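You operate a simulated robot arm through the tools that you are given. There is no shell and no other tool. Be economical: measure what you need, move in short steps, check, and stop when the job is done.

The job below is to be done with a simulated robot arm. You get a single attempt, and the scene is never put back.

## Task
Water the drier plant from below: about 60 ml from the jug into its saucer.
Fine: first stand the pot in the middle of the sill, pour, stand it back in the saucer, put the jug back and turn the radiator down to 1.

Only the result counts: the job must be done as asked and must still hold three seconds after the hand-in. Knocking over, shifting, dropping, spilling or breaking anything else fails it.

## Robot
A 7-joint arm with a two-finger parallel gripper, fixed in place. Base frame: the origin is at the foot of the arm, x ahead of it, y to its left, z up. Units: cm, rad, N and s.
With the tool pointing down near the work surface it reaches from about 34 to 78 cm from the base axis. Its first joint turns from -2.897 to 2.897 rad. Payload 3.91 kg.
Tool frame: the origin (TCP) lies between the finger pads and is the grasp point; the fingertips stand 3 cm ahead of it; z points along the fingers, y is the line along which they close. The gripper opens to 11 cm. The fingers are 2 cm wide and 1 cm thick; the gripper's body (4.8 by 11.2 cm) begins 5.5 cm behind the TCP.
Orientation is that of the tool frame in the base frame, as a unit quaternion [w, x, y, z]. With the fingers straight down and closing along the base's y, the tool's x points along the base's -x, its y along +y and its z along -z.

## Interface
- The arm moves only by the tool apply_moves. Its argument "moves" is a list that holds one entry, the list of rows, each a list of 7 numbers: the shift along the tool's x, y, z in cm, then the turn, a rotation vector about the tool's x, y, z in rad, then the opening in per cent of the stroke, from 0 (shut) to 100 (fully open). In form: [[[tx, ty, tz, ax, ay, az, claw], ...]]. A call has 1 to 20 rows; each row shifts and turns the commanded pose from where the row before left it, along the tool's axes as they then stand. Each row takes 0.2 s and may step no farther than 5 cm and 0.15 rad from the row before; otherwise, or with a gripper value out of range, the whole call is refused. Where a pose cannot be reached the arm comes as near as it can. A force on the tool above 40 N (or 10 N above the force at the start of the call, whichever is more), or a blocked arm, ends the call early, and 0.2 s more pass. Each finger travels about 15.3 cm/s and halts on what it meets, pressing with about 36 N; the grip force reading is that of the motor and also rises with nothing between the fingers. The clock runs only during rows and for 0.2 s after the last one: add rows that do not move to give the fingers time. The reply holds the time, the measured pose of the TCP, the force on the tool along the base axes, the opening and the grip force, in the units named above and with some noise, and new pictures: "views" is both (left out), scene, wrist or none.
- Cameras (640 x 400 px; columns grow to the right, rows downward): "scene" is fixed at [22.07, 50.04, 165.43]; the picture's right is [-0.92, -0.39, 0.00], its down [-0.25, 0.58, -0.78] and it looks along [0.31, -0.71, -0.63] (base axes); focal length 347 px, centre (320, 200). "wrist" rides on the gripper at [7.7, 0.7, -11.4] in the tool frame; the picture's right is [-0.09, 1.00, 0.00], its down [-0.80, -0.07, -0.59] and it looks along [-0.59, -0.05, 0.80] (tool axes); focal length 270 px, centre (320, 200). There is no depth. A picture from a camera that has moved, and an enlarged one, comes with that camera's place and axes in the base frame and with its lens.
- lift_body(by): slides the trunk up (or, below 0, down) by that many cm; the arm rides with it, the base frame stays. It gives what a move gives, with no picture.
- enlarge(camera, box): a new picture of the part [left, top, right, bottom] of that camera's present view, enlarged. The clock stands still meanwhile.
- sign_off(): hands the job in; it is judged then, once.

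Go step by step. Nothing tells you positions but the pictures and the camera data: compare them with the known pose of the tool, close in by small moves and look again before you grip or let go. The budget is 120 turns and 200 pictures, counting those below and the enlarged ones. Unless the task says otherwise, let go and move clear before handing in, and close with one line.

The tools are called after "Emit:" by a JSON object that holds its "method" and its "body". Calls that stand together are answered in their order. apply_moves: Moves the arm, as the interface text tells. Its arguments: {"type":"object","properties":{"moves":{"type":"array"},"views":{"type":"string","enum":["both","scene","wrist","none"]}},"required":["moves"]} The other tools are called the same way: lift_body (by) slides the trunk up or down; enlarge (camera, box) takes an enlarged picture of a part of a camera's view; sign_off () hands the job in.

At the start:

```text
time_s: 0.0
tool_pos: [31.02, -27.14, 123.94]
ee_rot: [0.0, 0.0, 1.0, -0.001]
wrist_force: [-0.3, -0.2, -0.2]
grip_width: 11.0
grasp_force: 0.0
trunk travel left (down, up): [-57.5, 3.5]
```

scene: 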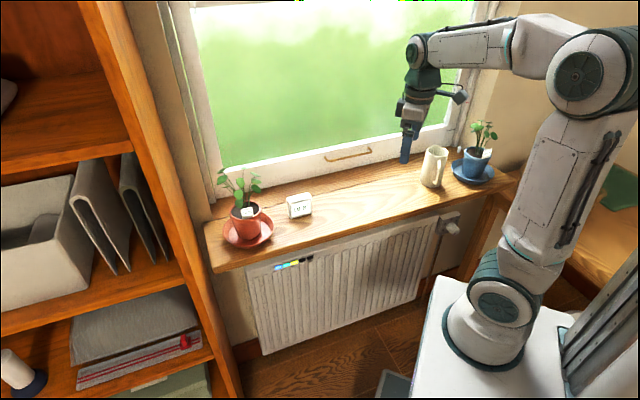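
wrist: 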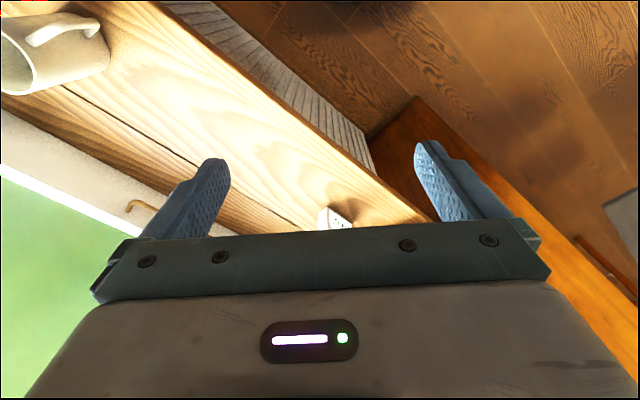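

I see a sill with a red pot (left), a small display, a jug and a blue pot (right), and a radiator valve below the sill. I'll enlarge the key parts to see which plant is drier.

Emit:
{"method": "enlarge", "body": {"camera": "scene", "box": [200, 150, 330, 260]}}

Emit:
{"method": "enlarge", "body": {"camera": "scene", "box": [400, 110, 520, 200]}}

Emit:
{"method": "enlarge", "body": {"camera": "scene", "box": [420, 195, 480, 245]}}

```text
3.64 times, centred on (265, 205) of scene
camera zoom: at [22.07, 50.04, 165.43], right [-0.92, -0.39, 0.0], down [-0.25, 0.58, -0.78], along [0.31, -0.71, -0.63], focal length 1263 px, centre (520, 182)
```

zoom: 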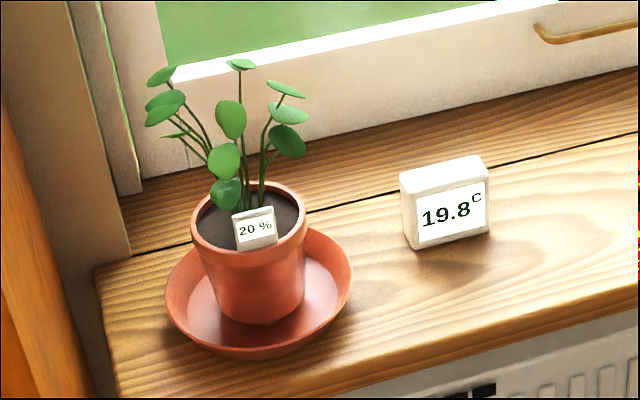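

```text
4.44 times, centred on (460, 155) of scene
camera zoom: at [22.07, 50.04, 165.43], right [-0.92, -0.39, 0.0], down [-0.25, 0.58, -0.78], along [0.31, -0.71, -0.63], focal length 1544 px, centre (-302, 400)
```

zoom: 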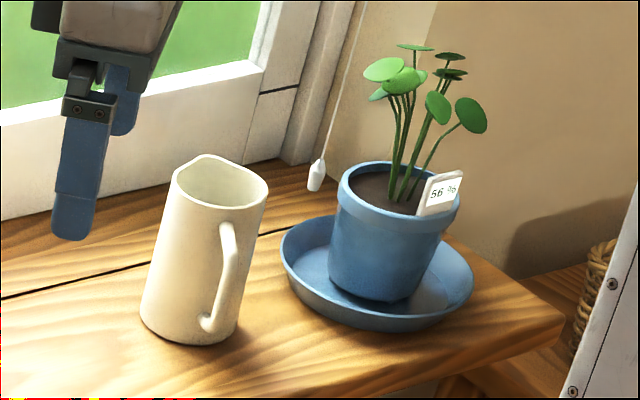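

```text
8.00 times, centred on (450, 220) of scene
camera zoom: at [22.07, 50.04, 165.43], right [-0.92, -0.39, 0.0], down [-0.25, 0.58, -0.78], along [0.31, -0.71, -0.63], focal length 2780 px, centre (-720, 40)
```

zoom: 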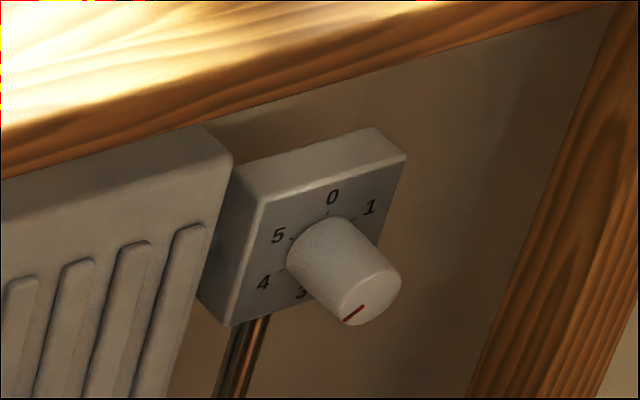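

The red plant (20 %) is the drier one. The sill runs diagonally, at about 46° in the base frame; the red pot is near (72.7, -11.2), the jug near (25.7, -60) and the sill's middle near (43, -42). I'll go to a high pre-pose facing the window with the fingers nearly level.

Emit:
{"method": "apply_moves", "body": {"moves": [[[-3.48, 1.95, 0, 0, 0, 0, 100], [-3.48, 1.95, 0, 0, 0, 0, 100], [-3.48, 1.95, 0, 0, 0, 0, 100], [-3.48, 1.95, 0, 0, 0, 0, 100], [-3.48, 1.95, 0, 0, 0, 0, 100], [-3.48, 1.95, 0, 0, 0, 0, 100], [0, 0, 0, 0, 0, 0.129, 100], [0, 0, 0, 0, 0, 0.129, 100], [0, 0, 0, 0, 0, 0.129, 100], [0, 0, 0, 0, 0, 0.129, 100], [0, 0, 0, 0, 0, 0.129, 100], [0, 0, 0, 0, 0, 0.129, 100], [0, 0, 0, 0, -0.15, 0, 100], [0, 0, 0, 0, -0.15, 0, 100], [0, 0, 0, 0, -0.15, 0, 100], [0, 0, 0, 0, -0.15, 0, 100], [0, 0, 0, 0, -0.15, 0, 100], [0, 0, 0, 0, -0.15, 0, 100], [0, 0, 0, 0, -0.15, 0, 100], [0, 0, 0, 0, -0.15, 0, 100]]]}}

```text
time_s: 4.2
tool_pos: [52.02, -15.41, 123.92]
ee_rot: [0.522, 0.311, 0.765, -0.212]
wrist_force: [-0.3, -0.2, 0.4]
grip_width: 11.02
grasp_force: 0.0
trunk travel left (down, up): [-57.5, 3.5]
camera wrist: at [42.66, -5.47, 120.84], right [0.72, 0.69, 0.08], down [-0.24, 0.13, 0.96], along [0.65, -0.71, 0.26], focal length 270 px, centre (320, 200)
```

scene: 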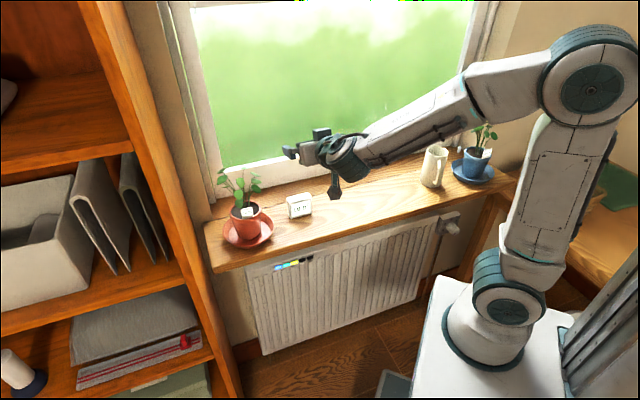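
wrist: 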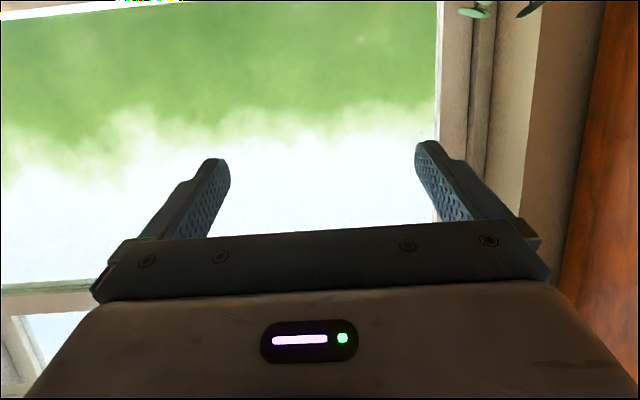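

The pose is reachable, but the camera sits below the hand. I'll roll half a turn so it rides above the fingers and looks down.

Emit:
{"method": "apply_moves", "body": {"moves": [[[0, 0, 0, 0, 0, -0.15, 100], [0, 0, 0, 0, 0, -0.15, 100], [0, 0, 0, 0, 0, -0.15, 100], [0, 0, 0, 0, 0, -0.15, 100], [0, 0, 0, 0, 0, -0.15, 100], [0, 0, 0, 0, 0, -0.15, 100], [0, 0, 0, 0, 0, -0.15, 100], [0, 0, 0, 0, 0, -0.15, 100], [0, 0, 0, 0, 0, -0.15, 100], [0, 0, 0, 0, 0, -0.15, 100], [0, 0, 0, 0, 0, -0.15, 100], [0, 0, 0, 0, 0, -0.15, 100], [0, 0, 0, 0, 0, -0.15, 100], [0, 0, 0, 0, 0, -0.15, 100], [0, 0, 0, 0, 0, -0.15, 100], [0, 0, 0, 0, 0, -0.15, 100], [0, 0, 0, 0, 0, -0.15, 100], [0, 0, 0, 0, 0, -0.15, 100], [0, 0, 0, 0, 0, -0.15, 100], [0, 0, 0, 0, 0, -0.15, 100]]]}}

```text
time_s: 8.4
tool_pos: [51.79, -15.48, 123.98]
ee_rot: [0.176, 0.741, -0.365, 0.536]
wrist_force: [0.3, -0.6, -0.3]
grip_width: 10.99
grasp_force: 0.0
trunk travel left (down, up): [-57.5, 3.5]
camera wrist: at [44.87, -11.11, 135.03], right [-0.74, -0.64, -0.21], down [-0.47, 0.72, -0.51], along [0.48, -0.28, -0.83], focal length 270 px, centre (320, 200)
```

scene: 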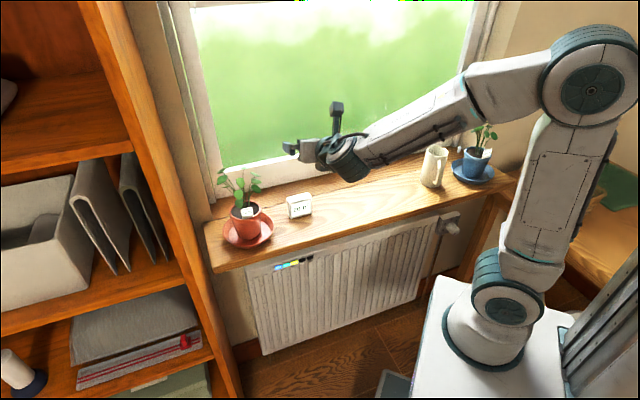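
wrist: 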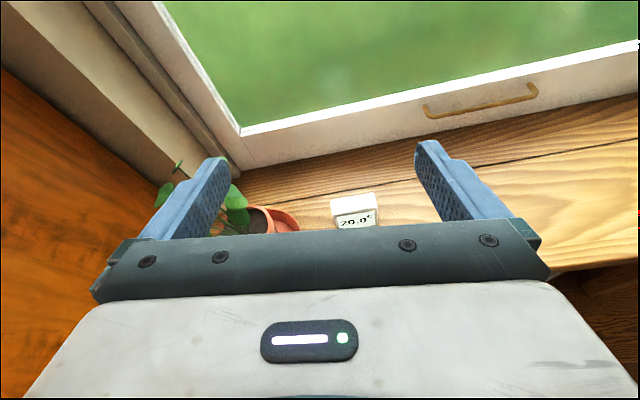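

Roll works. I'll finish it and move in front of the red pot, slightly above and back from it.

Emit:
{"method": "apply_moves", "body": {"moves": [[[0, 0, 0, 0, 0, -0.1416, 100], [-2.5, -2.51, 0.66, 0, 0, 0, 100], [-2.5, -2.51, 0.66, 0, 0, 0, 100], [-2.5, -2.51, 0.66, 0, 0, 0, 100], [-2.5, -2.51, 0.66, 0, 0, 0, 100], [-2.5, -2.51, 0.66, 0, 0, 0, 100], [-2.5, -2.51, 0.66, 0, 0, 0, 100], [-2.5, -2.51, 0.66, 0, 0, 0, 100]]]}}

```text
time_s: 10.2
tool_pos: [62.8, -1.22, 106.02]
ee_rot: [0.213, 0.764, -0.312, 0.522]
wrist_force: [-0.3, -0.3, 0.0]
grip_width: 11.01
grasp_force: 0.1
trunk travel left (down, up): [-57.5, 3.5]
camera wrist: at [56.54, 3.73, 117.18], right [-0.72, -0.69, -0.08], down [-0.55, 0.64, -0.53], along [0.42, -0.34, -0.84], focal length 270 px, centre (320, 200)
```

scene: 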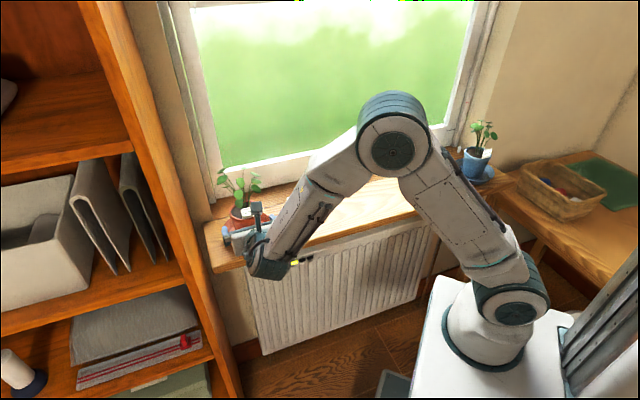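
wrist: 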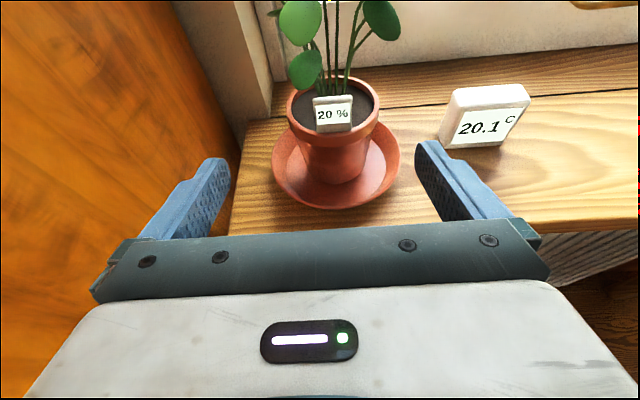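

The pot's axis is about 1.2 cm to tool +y, at n≈59.6 (distance across the sill). I'll lower to mid-body height, shift sideways, then advance halfway and look.

Emit:
{"method": "apply_moves", "body": {"moves": [[[-3.11, 0.4, 1.21, 0, 0, 0, 100], [-3.11, 0.4, 1.21, 0, 0, 0, 100], [-3.1, 0.4, 1.2, 0, 0, 0, 100], [0.72, 0, 1.86, 0, 0, 0, 100], [0.72, 0, 1.86, 0, 0, 0, 100]]]}}

Emit:
{"method": "enlarge", "body": {"camera": "scene", "box": [190, 160, 310, 270]}}

```text
time_s: 11.4
tool_pos: [64.9, -5.14, 95.99]
ee_rot: [0.214, 0.764, -0.313, 0.522]
wrist_force: [-0.7, -0.2, 0.0]
grip_width: 11.03
grasp_force: 0.0
trunk travel left (down, up): [-57.5, 3.5]
camera wrist: at [58.59, -0.06, 107.15], right [-0.72, -0.69, -0.08], down [-0.55, 0.64, -0.53], along [0.42, -0.34, -0.84], focal length 270 px, centre (320, 200)
```

scene: 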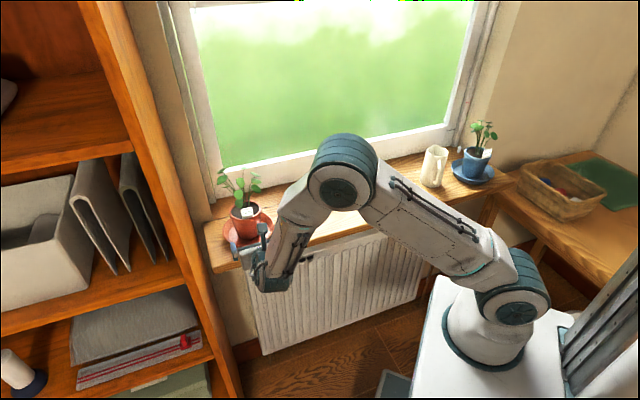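
wrist: 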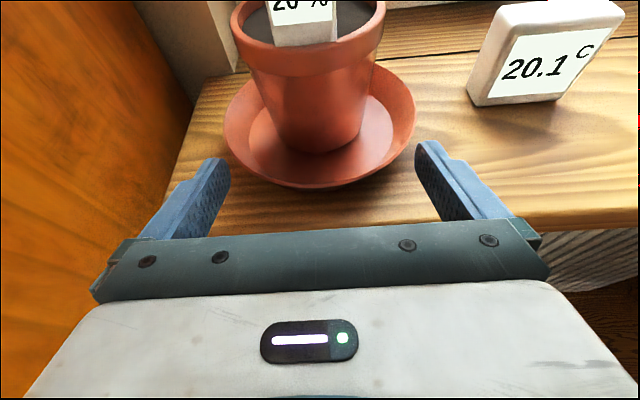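

```text
3.64 times, centred on (250, 215) of scene
camera zoom: at [22.07, 50.04, 165.43], right [-0.92, -0.39, 0.0], down [-0.25, 0.58, -0.78], along [0.31, -0.71, -0.63], focal length 1263 px, centre (574, 146)
```

zoom: 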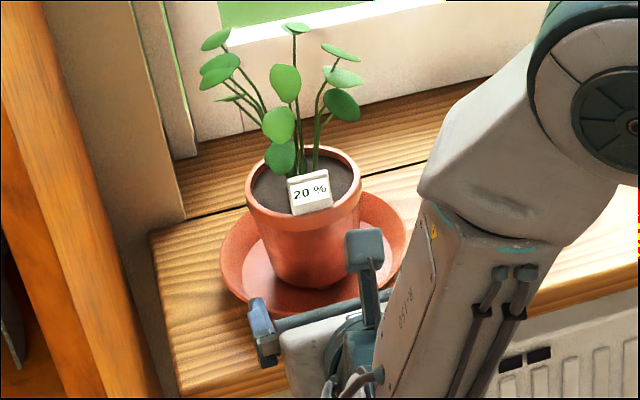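

The pot is centred between the fingers, with its axis at n≈60. I'll advance and look before closing.

Emit:
{"method": "apply_moves", "body": {"moves": [[[0.89, -0.03, 2.66, 0, 0, 0, 100], [0.89, -0.03, 2.66, 0, 0, 0, 100], [0.89, -0.04, 2.65, 0, 0, 0, 100]]]}}

Emit:
{"method": "enlarge", "body": {"camera": "scene", "box": [190, 160, 310, 270]}}

```text
time_s: 12.2
tool_pos: [71.01, -10.74, 95.39]
ee_rot: [0.212, 0.765, -0.311, 0.523]
wrist_force: [0.1, -0.2, 0.6]
grip_width: 10.98
grasp_force: 0.1
trunk travel left (down, up): [-57.5, 3.5]
camera wrist: at [64.7, -5.81, 106.71], right [-0.72, -0.69, -0.08], down [-0.55, 0.64, -0.53], along [0.42, -0.34, -0.84], focal length 270 px, centre (320, 200)
```

scene: 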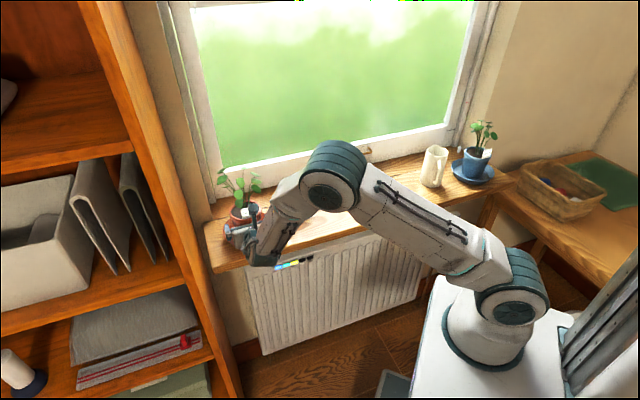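
wrist: 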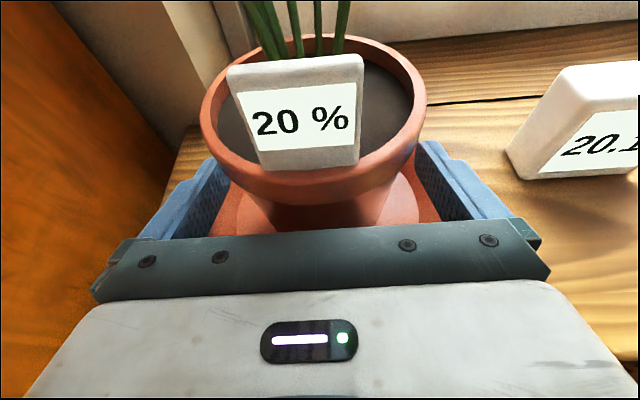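

```text
3.64 times, centred on (250, 215) of scene
camera zoom: at [22.07, 50.04, 165.43], right [-0.92, -0.39, 0.0], down [-0.25, 0.58, -0.78], along [0.31, -0.71, -0.63], focal length 1263 px, centre (574, 146)
```

zoom: 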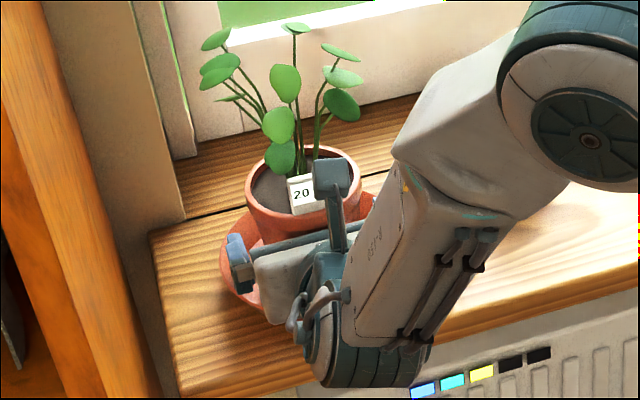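

Aligned; I'll close on the pot body.

Emit:
{"method": "apply_moves", "body": {"moves": [[[0, 0, 0, 0, 0, 0, 70], [0, 0, 0, 0, 0, 0, 40], [0, 0, 0, 0, 0, 0, 40], [0, 0, 0, 0, 0, 0, 40]]], "views": "wrist"}}

```text
time_s: 13.2
tool_pos: [70.84, -10.7, 95.32]
ee_rot: [0.212, 0.764, -0.312, 0.523]
wrist_force: [0.4, -0.5, 0.7]
grip_width: 8.4
grasp_force: 35.9
trunk travel left (down, up): [-57.5, 3.5]
camera wrist: at [64.65, -5.76, 106.75], right [-0.72, -0.69, -0.08], down [-0.55, 0.64, -0.53], along [0.42, -0.34, -0.84], focal length 270 px, centre (320, 200)
```

wrist: 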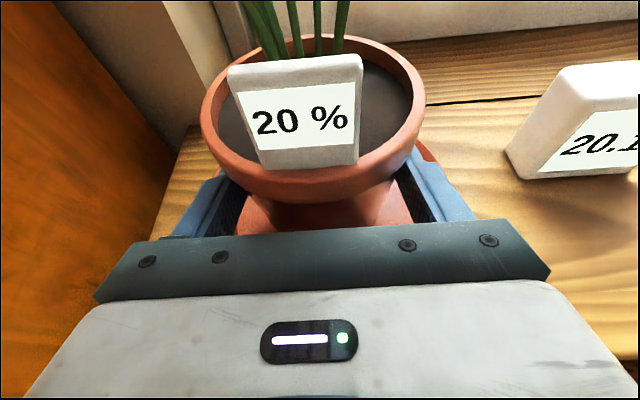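

Gripped at 8.4 cm. I'll lift slowly and check.

Emit:
{"method": "apply_moves", "body": {"moves": [[[0.93, 0, -0.36, 0, 0, 0, 40], [0.93, 0, -0.36, 0, 0, 0, 40], [0.93, 0, -0.36, 0, 0, 0, 40], [1.86, 0, -0.72, 0, 0, 0, 40], [1.86, 0, -0.72, 0, 0, 0, 40], [1.86, 0, -0.72, 0, 0, 0, 40], [1.86, 0, -0.72, 0, 0, 0, 40]]]}}

Emit:
{"method": "enlarge", "body": {"camera": "scene", "box": [190, 130, 330, 270]}}

```text
time_s: 14.8
tool_pos: [70.87, -10.96, 106.49]
ee_rot: [0.213, 0.764, -0.314, 0.522]
wrist_force: [0.4, -0.1, -5.9]
grip_width: 9.01
grasp_force: 35.7
trunk travel left (down, up): [-57.5, 3.5]
camera wrist: at [64.62, -5.83, 117.79], right [-0.72, -0.69, -0.08], down [-0.55, 0.64, -0.53], along [0.42, -0.34, -0.84], focal length 270 px, centre (320, 200)
```

scene: 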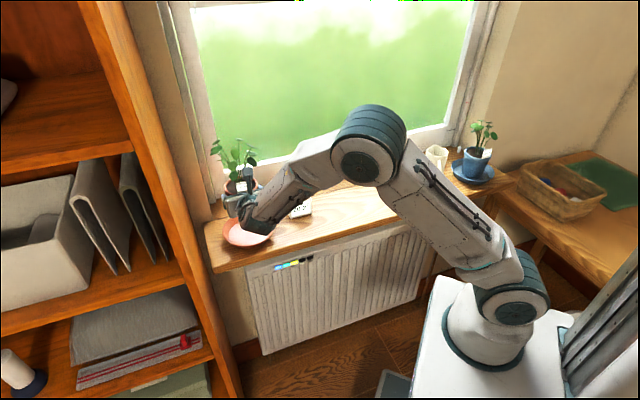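
wrist: 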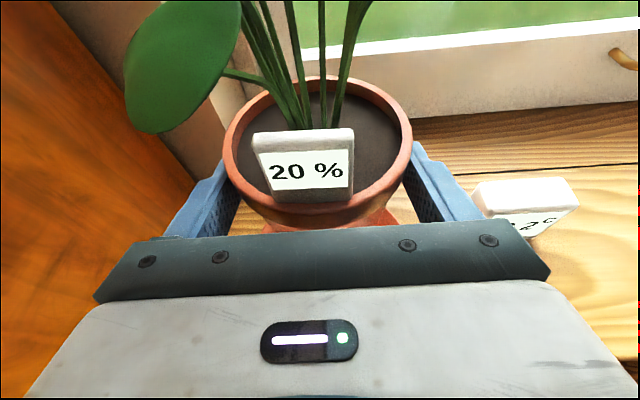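

```text
2.86 times, centred on (260, 200) of scene
camera zoom: at [22.07, 50.04, 165.43], right [-0.92, -0.39, 0.0], down [-0.25, 0.58, -0.78], along [0.31, -0.71, -0.63], focal length 993 px, centre (491, 200)
```

zoom: 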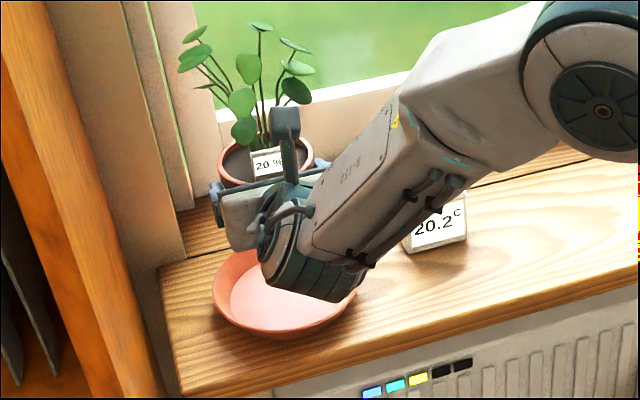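

The pot slid a little in the fingers but is now held under its collar, and it weighs 5.9 N. I'll raise it a bit more and carry it along the sill towards the middle.

Emit:
{"method": "apply_moves", "body": {"moves": [[[1.4, 0, -0.54, 0, 0, 0, 40], [1.4, 0, -0.54, 0, 0, 0, 40], [0, 1, 0, 0, 0, 0, 40], [0, 2, 0, 0, 0, 0, 40], [0, 3, 0, 0, 0, 0, 40], [0, 3, 0, 0, 0, 0, 40], [0, 3, 0, 0, 0, 0, 40], [0, 3, 0, 0, 0, 0, 40], [0, 3, 0, 0, 0, 0, 40], [0, 3, 0, 0, 0, 0, 40], [0, 3, 0, 0, 0, 0, 40], [0, 3, 0, 0, 0, 0, 40], [0, 3, 0, 0, 0, 0, 40], [0, 3, 0, 0, 0, 0, 40], [0, 3, 0, 0, 0, 0, 40], [0, 3, 0, 0, 0, 0, 40], [0, 1.5, 0, 0, 0, 0, 40], [0, 1, 0, 0, 0, 0, 40]]]}}

Emit:
{"method": "enlarge", "body": {"camera": "scene", "box": [290, 100, 450, 220]}}

```text
time_s: 18.6
tool_pos: [41.79, -40.69, 109.43]
ee_rot: [0.213, 0.764, -0.312, 0.523]
wrist_force: [0.1, -1.4, -5.1]
grip_width: 9.01
grasp_force: 36.0
trunk travel left (down, up): [-57.5, 3.5]
camera wrist: at [35.45, -35.69, 120.72], right [-0.72, -0.69, -0.08], down [-0.55, 0.64, -0.53], along [0.42, -0.34, -0.84], focal length 270 px, centre (320, 200)
```

scene: 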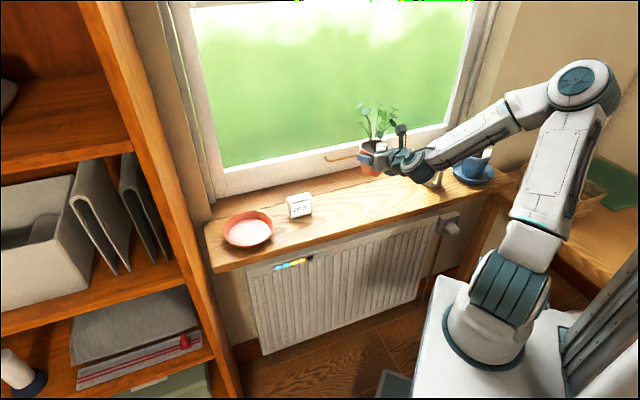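
wrist: 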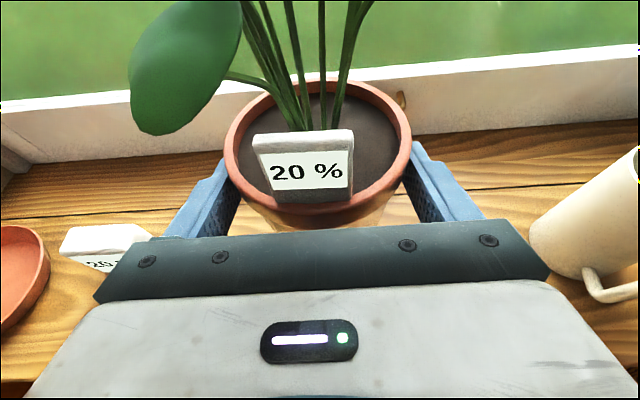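

```text
3.33 times, centred on (370, 160) of scene
camera zoom: at [22.07, 50.04, 165.43], right [-0.92, -0.39, 0.0], down [-0.25, 0.58, -0.78], along [0.31, -0.71, -0.63], focal length 1158 px, centre (153, 333)
```

zoom: 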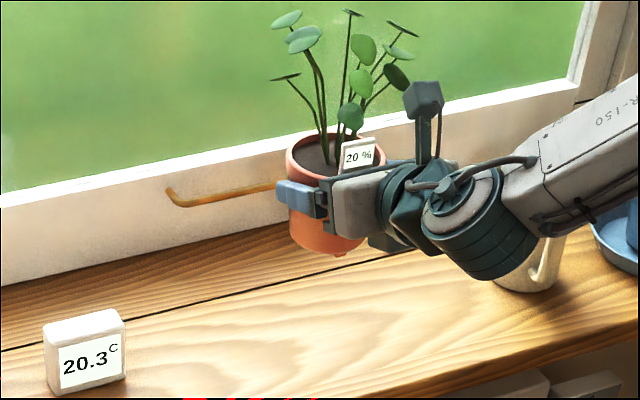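

The pot hangs level at s≈0 on the sill. I'll lower it most of the way, then in small steps, watching the force.

Emit:
{"method": "apply_moves", "body": {"moves": [[[-1.86, 0, 0.72, 0, 0, 0, 40], [-1.86, 0, 0.72, 0, 0, 0, 40], [-1.86, 0, 0.72, 0, 0, 0, 40], [-1.86, 0, 0.72, 0, 0, 0, 40], [-0.93, 0, 0.36, 0, 0, 0, 40], [-0.46, 0, 0.18, 0, 0, 0, 40], [-0.46, 0, 0.18, 0, 0, 0, 40]]], "views": "none"}}

Emit:
{"method": "enlarge", "body": {"camera": "scene", "box": [330, 110, 450, 220]}}

```text
time_s: 20.2
tool_pos: [41.47, -40.95, 100.34]
ee_rot: [0.21, 0.766, -0.312, 0.521]
wrist_force: [0.5, 1.1, -4.0]
grip_width: 9.02
grasp_force: 35.9
out of reach, approached as far as the arm can: row 5, 6, 7
trunk travel left (down, up): [-57.5, 3.5]
```

```text
3.64 times, centred on (390, 165) of scene
camera zoom: at [22.07, 50.04, 165.43], right [-0.92, -0.39, 0.0], down [-0.25, 0.58, -0.78], along [0.31, -0.71, -0.63], focal length 1263 px, centre (66, 327)
```

zoom: 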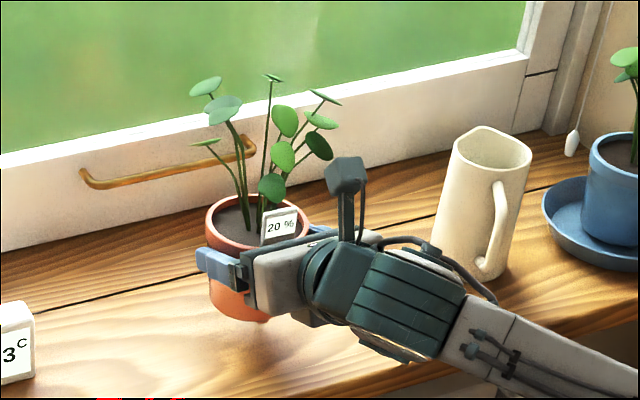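

The arm ran into its own reach limit here, so I'll lower the rest with the trunk.

Emit:
{"method": "lift_body", "body": {"by": -3}}

Emit:
{"method": "enlarge", "body": {"camera": "scene", "box": [330, 110, 450, 220]}}

```text
time_s: 20.9
tool_pos: [41.51, -41.0, 97.36]
ee_rot: [0.211, 0.765, -0.311, 0.523]
wrist_force: [1.0, -1.8, 2.1]
grip_width: 9.0
grasp_force: 36.5
trunk travel left (down, up): [-54.5, 6.5]
```

```text
3.64 times, centred on (390, 165) of scene
camera zoom: at [22.07, 50.04, 165.43], right [-0.92, -0.39, 0.0], down [-0.25, 0.58, -0.78], along [0.31, -0.71, -0.63], focal length 1263 px, centre (66, 327)
```

zoom: 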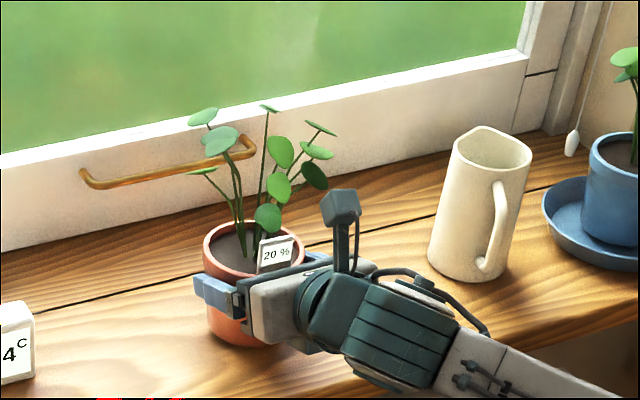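

The force has changed sign, so the pot may be touching the sill. I'll confirm with a still reading.

Emit:
{"method": "apply_moves", "body": {"moves": [[[0, 0, 0, 0, 0, 0, 40], [0, 0, 0, 0, 0, 0, 40]]], "views": "wrist"}}

Emit:
{"method": "enlarge", "body": {"camera": "scene", "box": [350, 145, 410, 200]}}

```text
time_s: 21.6
tool_pos: [41.5, -41.0, 97.43]
ee_rot: [0.21, 0.766, -0.311, 0.523]
wrist_force: [2.4, -2.1, 7.9]
grip_width: 9.03
grasp_force: 35.9
trunk travel left (down, up): [-54.5, 6.5]
camera wrist: at [35.29, -36.02, 108.72], right [-0.72, -0.69, -0.09], down [-0.56, 0.64, -0.53], along [0.42, -0.33, -0.85], focal length 270 px, centre (320, 200)
```

wrist: 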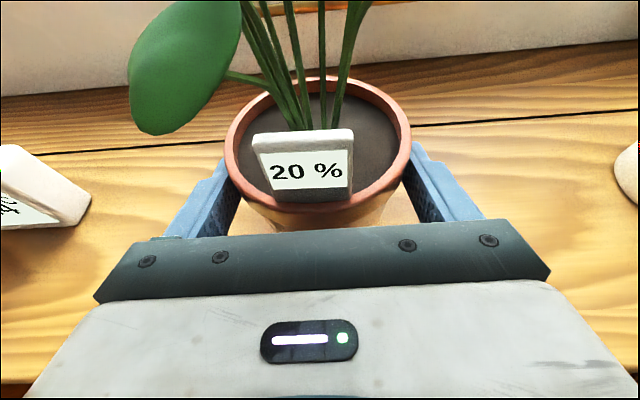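

```text
7.27 times, centred on (380, 172) of scene
camera zoom: at [22.07, 50.04, 165.43], right [-0.92, -0.39, 0.0], down [-0.25, 0.58, -0.78], along [0.31, -0.71, -0.63], focal length 2527 px, centre (-116, 400)
```

zoom: 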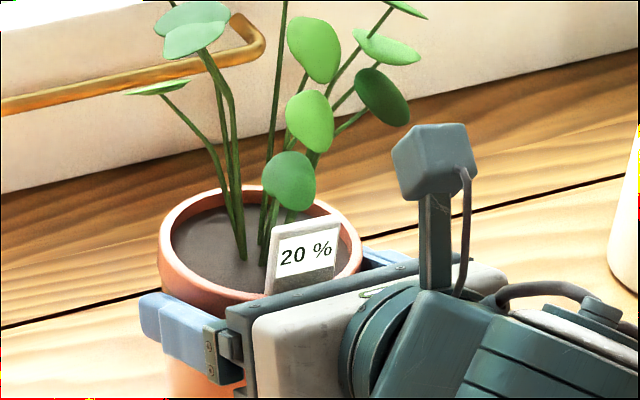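

It's on the sill (force up ≈8 N). I'll open gently.

Emit:
{"method": "apply_moves", "body": {"moves": [[[0, 0, 0, 0, 0, 0, 84], [0, 0, 0, 0, 0, 0, 92], [0, 0, 0, 0, 0, 0, 100], [0, 0, 0, 0, 0, 0, 100]]]}}

Emit:
{"method": "enlarge", "body": {"camera": "scene", "box": [330, 110, 450, 220]}}

```text
time_s: 22.6
tool_pos: [41.63, -41.0, 97.3]
ee_rot: [0.21, 0.766, -0.311, 0.522]
wrist_force: [0.4, 0.1, -0.2]
grip_width: 11.02
grasp_force: 0.1
trunk travel left (down, up): [-54.5, 6.5]
camera wrist: at [35.3, -36.04, 108.66], right [-0.72, -0.69, -0.08], down [-0.56, 0.64, -0.53], along [0.42, -0.33, -0.85], focal length 270 px, centre (320, 200)
```

scene: 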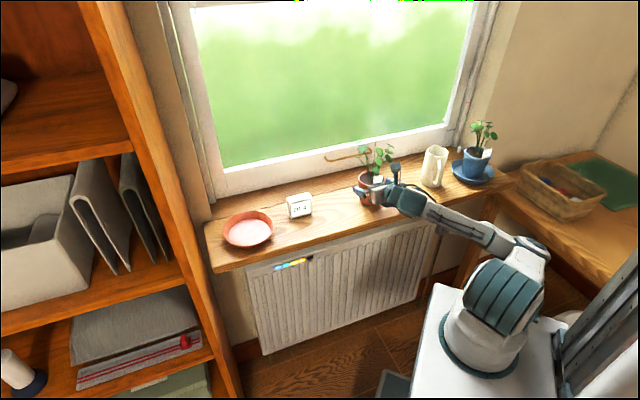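
wrist: 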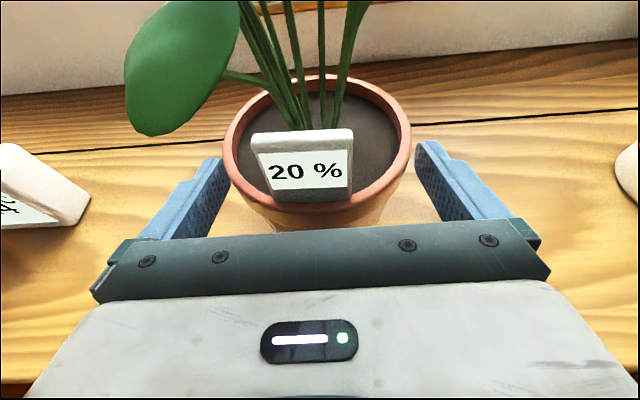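

```text
3.64 times, centred on (390, 165) of scene
camera zoom: at [22.07, 50.04, 165.43], right [-0.92, -0.39, 0.0], down [-0.25, 0.58, -0.78], along [0.31, -0.71, -0.63], focal length 1263 px, centre (66, 327)
```

zoom: 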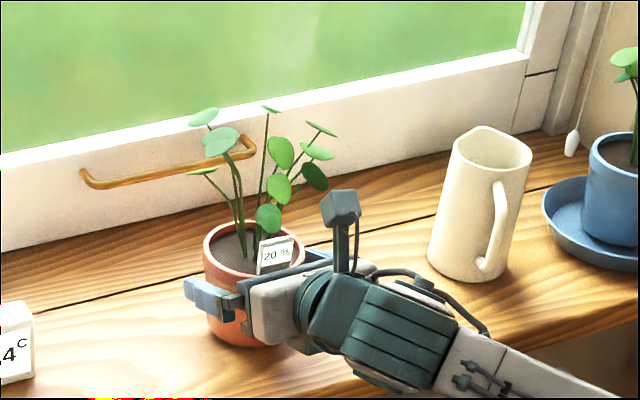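

The pot stands level and released. I'll back away along the tool axis and then raise.

Emit:
{"method": "apply_moves", "body": {"moves": [[[0, 0, -1.5, 0, 0, 0, 100], [0, 0, -2, 0, 0, 0, 100], [0, 0, -2, 0, 0, 0, 100], [0, 0, -2, 0, 0, 0, 100], [0.5, 0, -2, 0, 0, 0, 100], [1.5, 0, -2, 0, 0, 0, 100], [2, 0, -0.5, 0, 0, 0, 100], [2, 0, -0.5, 0, 0, 0, 100]]]}}

Emit:
{"method": "enlarge", "body": {"camera": "scene", "box": [330, 110, 450, 220]}}

```text
time_s: 24.4
tool_pos: [36.42, -36.71, 107.58]
ee_rot: [0.211, 0.766, -0.312, 0.521]
wrist_force: [0.5, 1.0, 0.0]
grip_width: 11.01
grasp_force: 0.0
out of reach, approached as far as the arm can: row 5, 6
trunk travel left (down, up): [-54.5, 6.5]
camera wrist: at [30.22, -31.84, 118.86], right [-0.72, -0.69, -0.09], down [-0.56, 0.64, -0.52], along [0.42, -0.33, -0.85], focal length 270 px, centre (320, 200)
```

scene: 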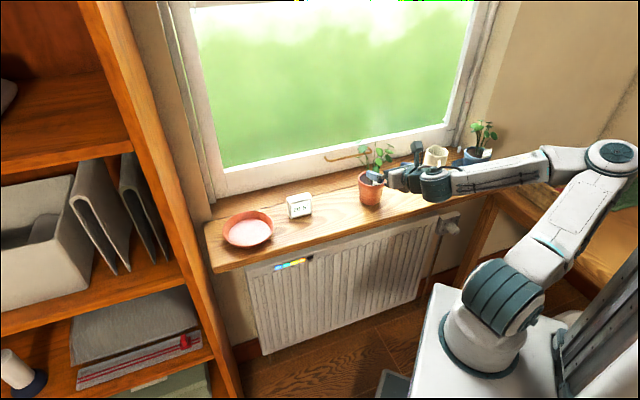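
wrist: 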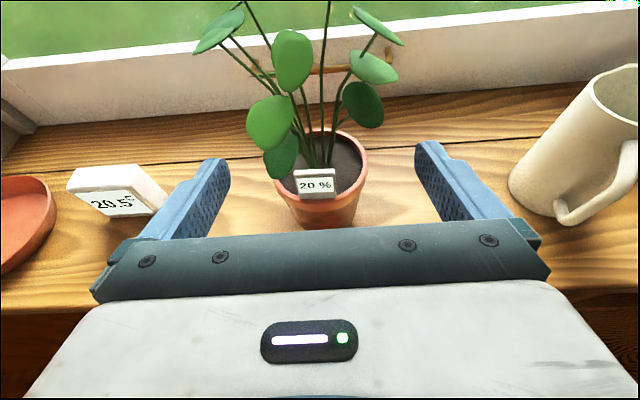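

```text
3.64 times, centred on (390, 165) of scene
camera zoom: at [22.07, 50.04, 165.43], right [-0.92, -0.39, 0.0], down [-0.25, 0.58, -0.78], along [0.31, -0.71, -0.63], focal length 1263 px, centre (66, 327)
```

zoom: 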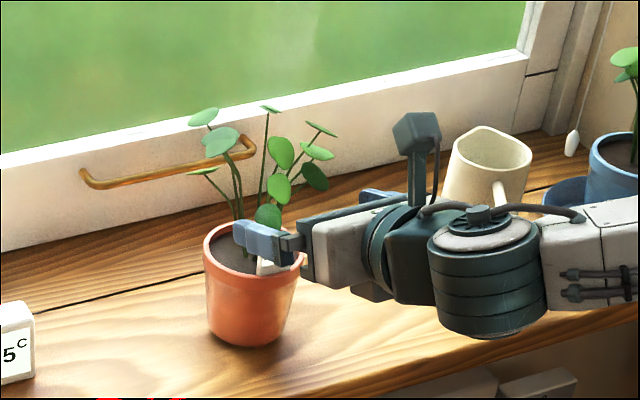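

The pot is standing well. The jug's handle points to the robot side (-n) and its spout to the window, so I'll grasp the body from about 45° off the handle (tool azimuth ≈ -89°). I'll raise the trunk for reach first, then swing round.

Emit:
{"method": "lift_body", "body": {"by": 6}}

Emit:
{"method": "apply_moves", "body": {"moves": [[[-0.1, 2.86, -0.26, 0, 0, 0, 100], [-0.1, 2.86, -0.26, 0, 0, 0, 100], [-0.1, 2.86, -0.26, 0, 0, 0, 100], [-0.1, 2.86, -0.26, 0, 0, 0, 100], [-0.1, 2.86, -0.26, 0, 0, 0, 100], [0, 0, 0, -0.1212, 0, 0.047, 100], [0, 0, 0, -0.1212, 0, 0.047, 100], [0, 0, 0, -0.1212, 0, 0.047, 100], [0, 0, 0, -0.1212, 0, 0.047, 100], [0, 0, 0, -0.1212, 0, 0.047, 100], [0, 0, 0, -0.1212, 0, 0.047, 100]]]}}

```text
time_s: 25.4
tool_pos: [36.3, -36.73, 113.52]
ee_rot: [0.21, 0.767, -0.312, 0.52]
wrist_force: [-0.3, -0.1, -0.3]
grip_width: 10.98
grasp_force: 0.0
trunk travel left (down, up): [-60.5, 0.5]
```

```text
time_s: 27.8
tool_pos: [25.53, -46.07, 113.56]
ee_rot: [0.395, 0.591, -0.579, 0.399]
wrist_force: [0.2, 0.3, 0.0]
grip_width: 10.99
grasp_force: 0.1
trunk travel left (down, up): [-60.5, 0.5]
camera wrist: at [24.61, -38.27, 124.84], right [-1.0, 0.01, -0.08], down [0.05, 0.85, -0.53], along [0.06, -0.53, -0.85], focal length 270 px, centre (320, 200)
```

scene: 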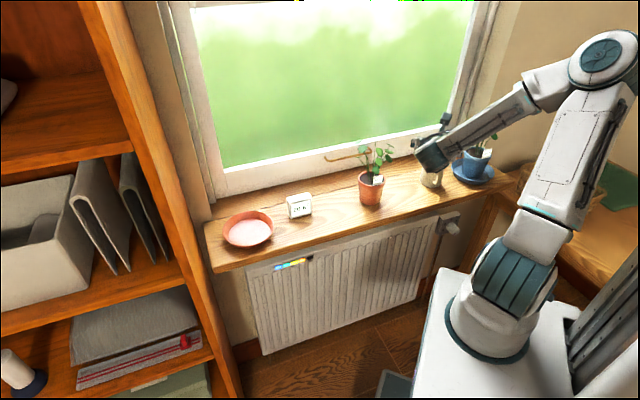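
wrist: 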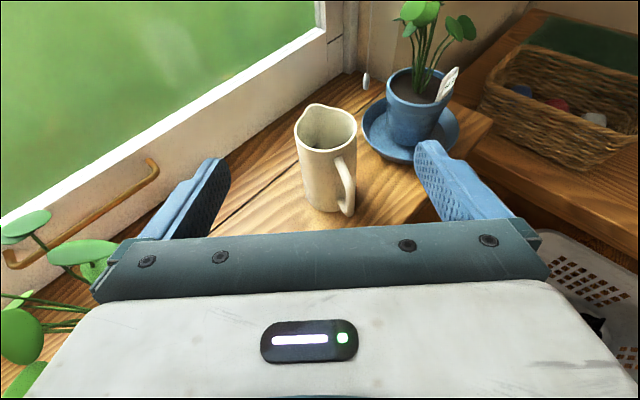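

Good view of the jug; I'll enlarge it.

Emit:
{"method": "enlarge", "body": {"camera": "wrist", "box": [270, 85, 390, 235]}}

```text
2.67 times, centred on (330, 160) of wrist
camera zoom: at [24.61, -38.27, 124.84], right [-1.0, 0.01, -0.08], down [0.05, 0.85, -0.53], along [0.06, -0.53, -0.85], focal length 721 px, centre (293, 307)
```

zoom: 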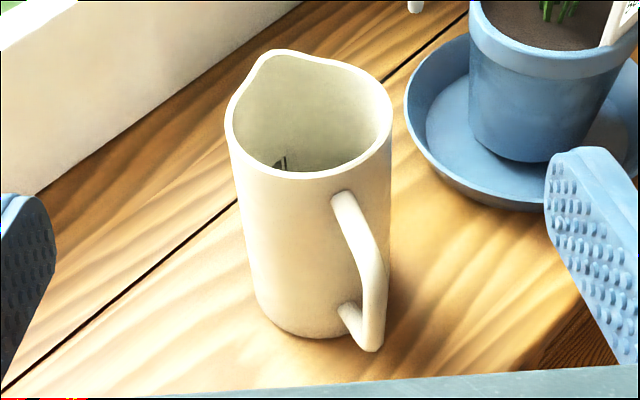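

The handle points at azimuth ≈112°, back toward the robot, with R≈6.6; the spout is at -68°; the axis is near (25.5, -61.3), diameter ≈7, rim z≈103.4. I'll straddle the handle radially with nearly level fingers and descend over the jug. First the hover position.

Emit:
{"method": "apply_moves", "body": {"moves": [[[1.62, 0.27, 4.17, 0, 0, 0, 100], [1.62, 0.27, 4.17, 0, 0, 0, 100], [1.62, 0.27, 4.17, 0, 0, 0, 100], [0, 0, 0, 0.114, 0, -0.0443, 100], [0, 0, 0, 0.114, 0, -0.0443, 100], [0, 0, 0, 0.114, 0, -0.0443, 100], [0, 0, 0, 0, 0.14, 0, 100], [0, 0, 0, 0, 0.14, 0, 100]]]}}

Emit:
{"method": "enlarge", "body": {"camera": "scene", "box": [380, 90, 510, 200]}}

```text
time_s: 29.6
tool_pos: [24.99, -59.42, 113.34]
ee_rot: [0.345, 0.653, -0.438, 0.512]
wrist_force: [0.0, 1.2, 0.4]
grip_width: 11.0
grasp_force: 0.1
out of reach, approached as far as the arm can: row 8
trunk travel left (down, up): [-60.5, 0.5]
camera wrist: at [20.71, -51.11, 123.63], right [-0.93, -0.36, -0.08], down [-0.22, 0.74, -0.64], along [0.29, -0.58, -0.76], focal length 270 px, centre (320, 200)
```

scene: 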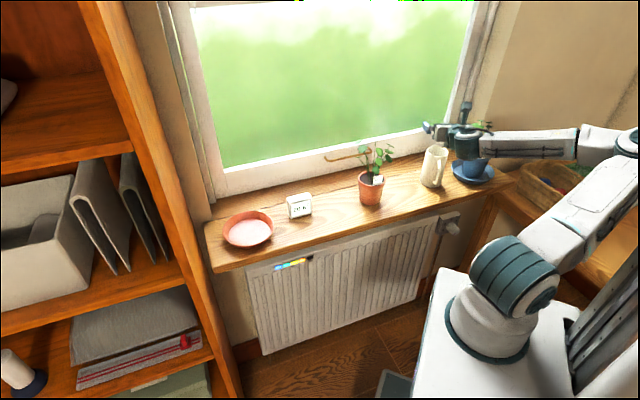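
wrist: 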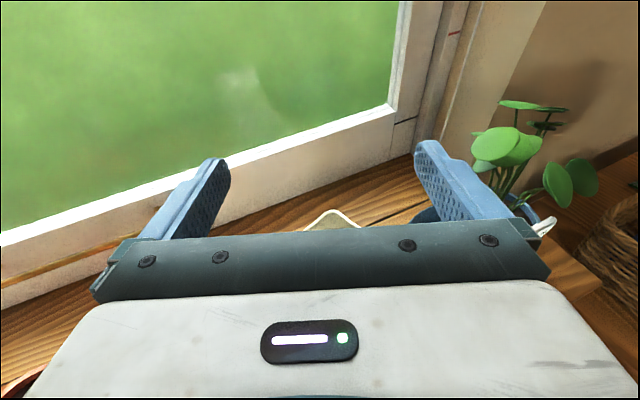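

```text
3.64 times, centred on (445, 145) of scene
camera zoom: at [22.07, 50.04, 165.43], right [-0.92, -0.39, 0.0], down [-0.25, 0.58, -0.78], along [0.31, -0.71, -0.63], focal length 1263 px, centre (-134, 400)
```

zoom: 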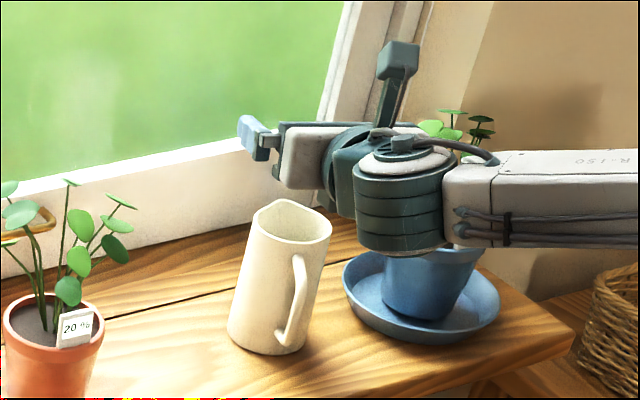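

The fingers straddle the jug laterally and the palm clears the handle. I'll shift 0.4 cm sideways and use the trunk to come down partway.

Emit:
{"method": "apply_moves", "body": {"moves": [[[0, 0.4, -0.1, 0, 0, 0, 100], [0, 0, 0, 0, 0, 0, 100]]], "views": "none"}}

Emit:
{"method": "lift_body", "body": {"by": -7}}

Emit:
{"method": "apply_moves", "body": {"moves": [[[0, 0, 0, 0, 0, 0, 100]]]}}

Emit:
{"method": "enlarge", "body": {"camera": "scene", "box": [400, 90, 500, 200]}}

```text
time_s: 30.1
tool_pos: [24.46, -59.56, 113.38]
ee_rot: [0.345, 0.653, -0.439, 0.513]
wrist_force: [-0.7, 0.2, 0.7]
grip_width: 10.99
grasp_force: 0.0
trunk travel left (down, up): [-60.5, 0.5]
```

```text
time_s: 31.2
tool_pos: [24.45, -59.62, 106.56]
ee_rot: [0.345, 0.653, -0.439, 0.512]
wrist_force: [-0.3, 0.6, -0.6]
grip_width: 11.01
grasp_force: 0.1
trunk travel left (down, up): [-53.5, 7.5]
```

```text
time_s: 31.6
tool_pos: [24.51, -59.6, 106.41]
ee_rot: [0.344, 0.653, -0.438, 0.513]
wrist_force: [0.4, 1.2, -0.4]
grip_width: 11.0
grasp_force: 0.1
trunk travel left (down, up): [-53.5, 7.5]
camera wrist: at [20.28, -51.23, 116.56], right [-0.93, -0.36, -0.08], down [-0.23, 0.74, -0.64], along [0.29, -0.57, -0.77], focal length 270 px, centre (320, 200)
```

scene: 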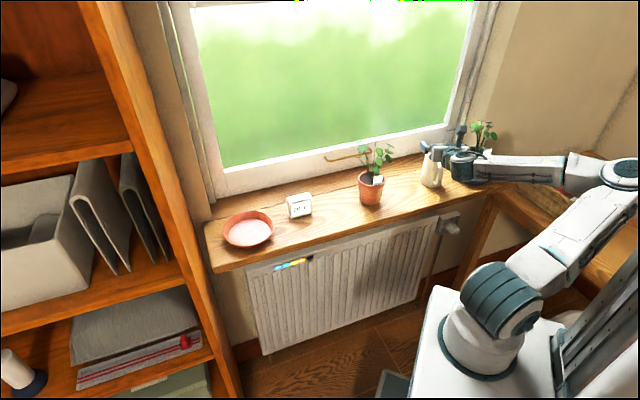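
wrist: 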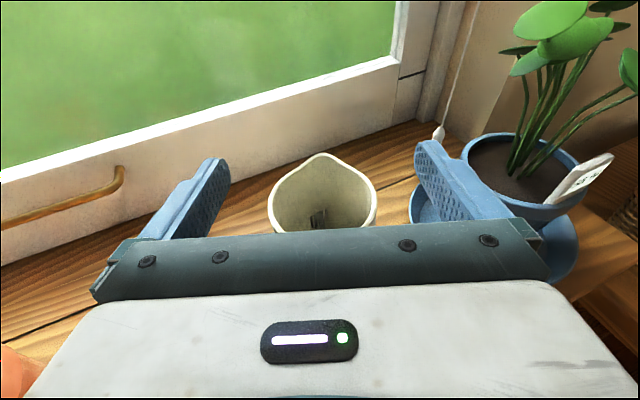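

```text
3.64 times, centred on (450, 145) of scene
camera zoom: at [22.07, 50.04, 165.43], right [-0.92, -0.39, 0.0], down [-0.25, 0.58, -0.78], along [0.31, -0.71, -0.63], focal length 1263 px, centre (-153, 400)
```

zoom: 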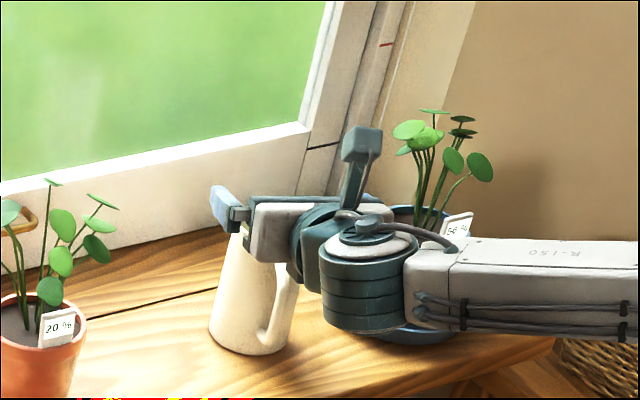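

Well centred. Before going further I'll read the scale inside the jug.

Emit:
{"method": "enlarge", "body": {"camera": "wrist", "box": [260, 145, 390, 235]}}

Emit:
{"method": "lift_body", "body": {"by": -5}}

Emit:
{"method": "apply_moves", "body": {"moves": [[[0, 0, 0, 0, 0, 0, 100]]]}}

Emit:
{"method": "enlarge", "body": {"camera": "scene", "box": [400, 110, 500, 200]}}

```text
4.44 times, centred on (325, 190) of wrist
camera zoom: at [20.28, -51.23, 116.56], right [-0.93, -0.36, -0.08], down [-0.23, 0.74, -0.64], along [0.29, -0.57, -0.77], focal length 1201 px, centre (298, 244)
```

zoom: 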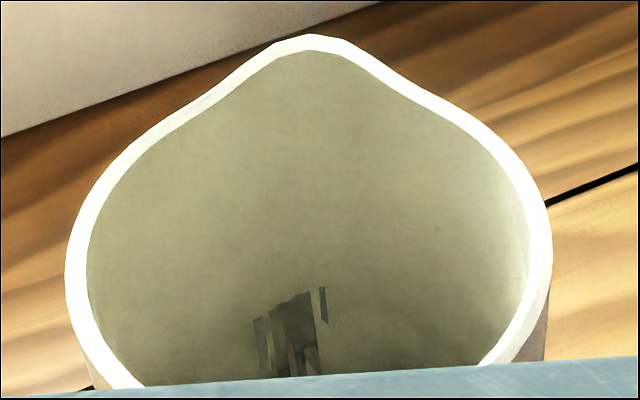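

```text
time_s: 32.5
tool_pos: [24.54, -59.58, 101.37]
ee_rot: [0.345, 0.653, -0.438, 0.513]
wrist_force: [0.0, -0.4, 0.4]
grip_width: 11.02
grasp_force: 0.1
trunk travel left (down, up): [-48.5, 12.5]
```

```text
time_s: 33.0
tool_pos: [24.56, -59.68, 101.52]
ee_rot: [0.345, 0.653, -0.439, 0.512]
wrist_force: [-0.1, 0.2, 0.4]
grip_width: 10.98
grasp_force: 0.0
trunk travel left (down, up): [-48.5, 12.5]
camera wrist: at [20.28, -51.23, 111.56], right [-0.93, -0.36, -0.08], down [-0.23, 0.74, -0.64], along [0.29, -0.57, -0.77], focal length 270 px, centre (320, 200)
```

scene: 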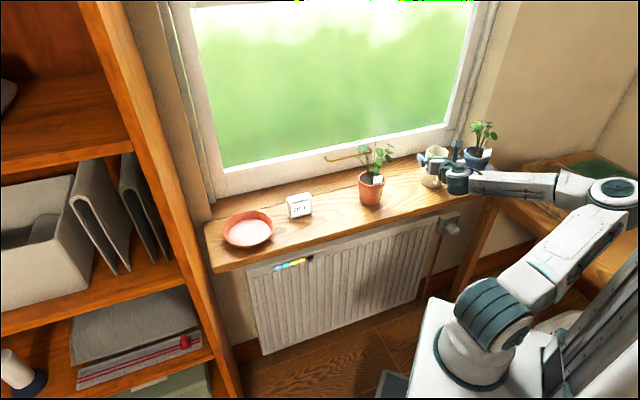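
wrist: 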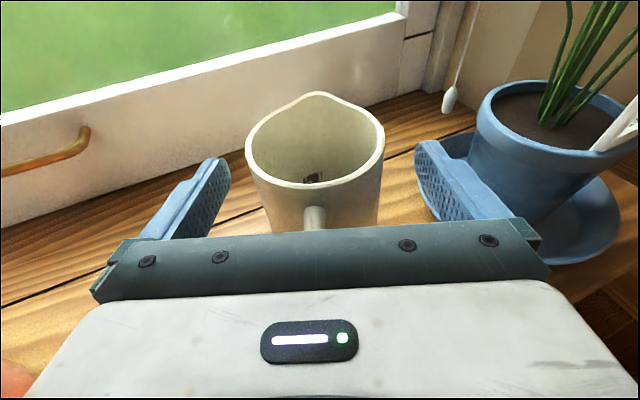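

```text
4.44 times, centred on (450, 155) of scene
camera zoom: at [22.07, 50.04, 165.43], right [-0.92, -0.39, 0.0], down [-0.25, 0.58, -0.78], along [0.31, -0.71, -0.63], focal length 1544 px, centre (-258, 400)
```

zoom: 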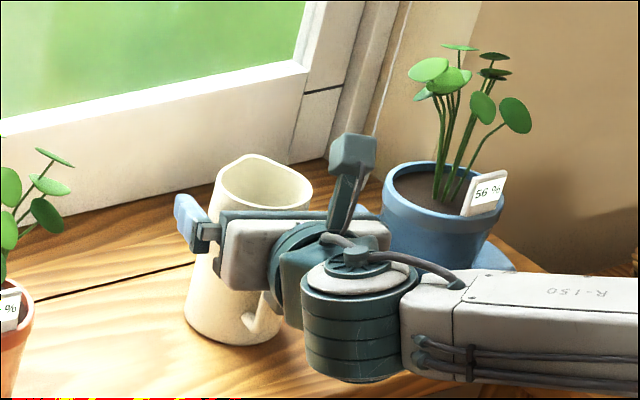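

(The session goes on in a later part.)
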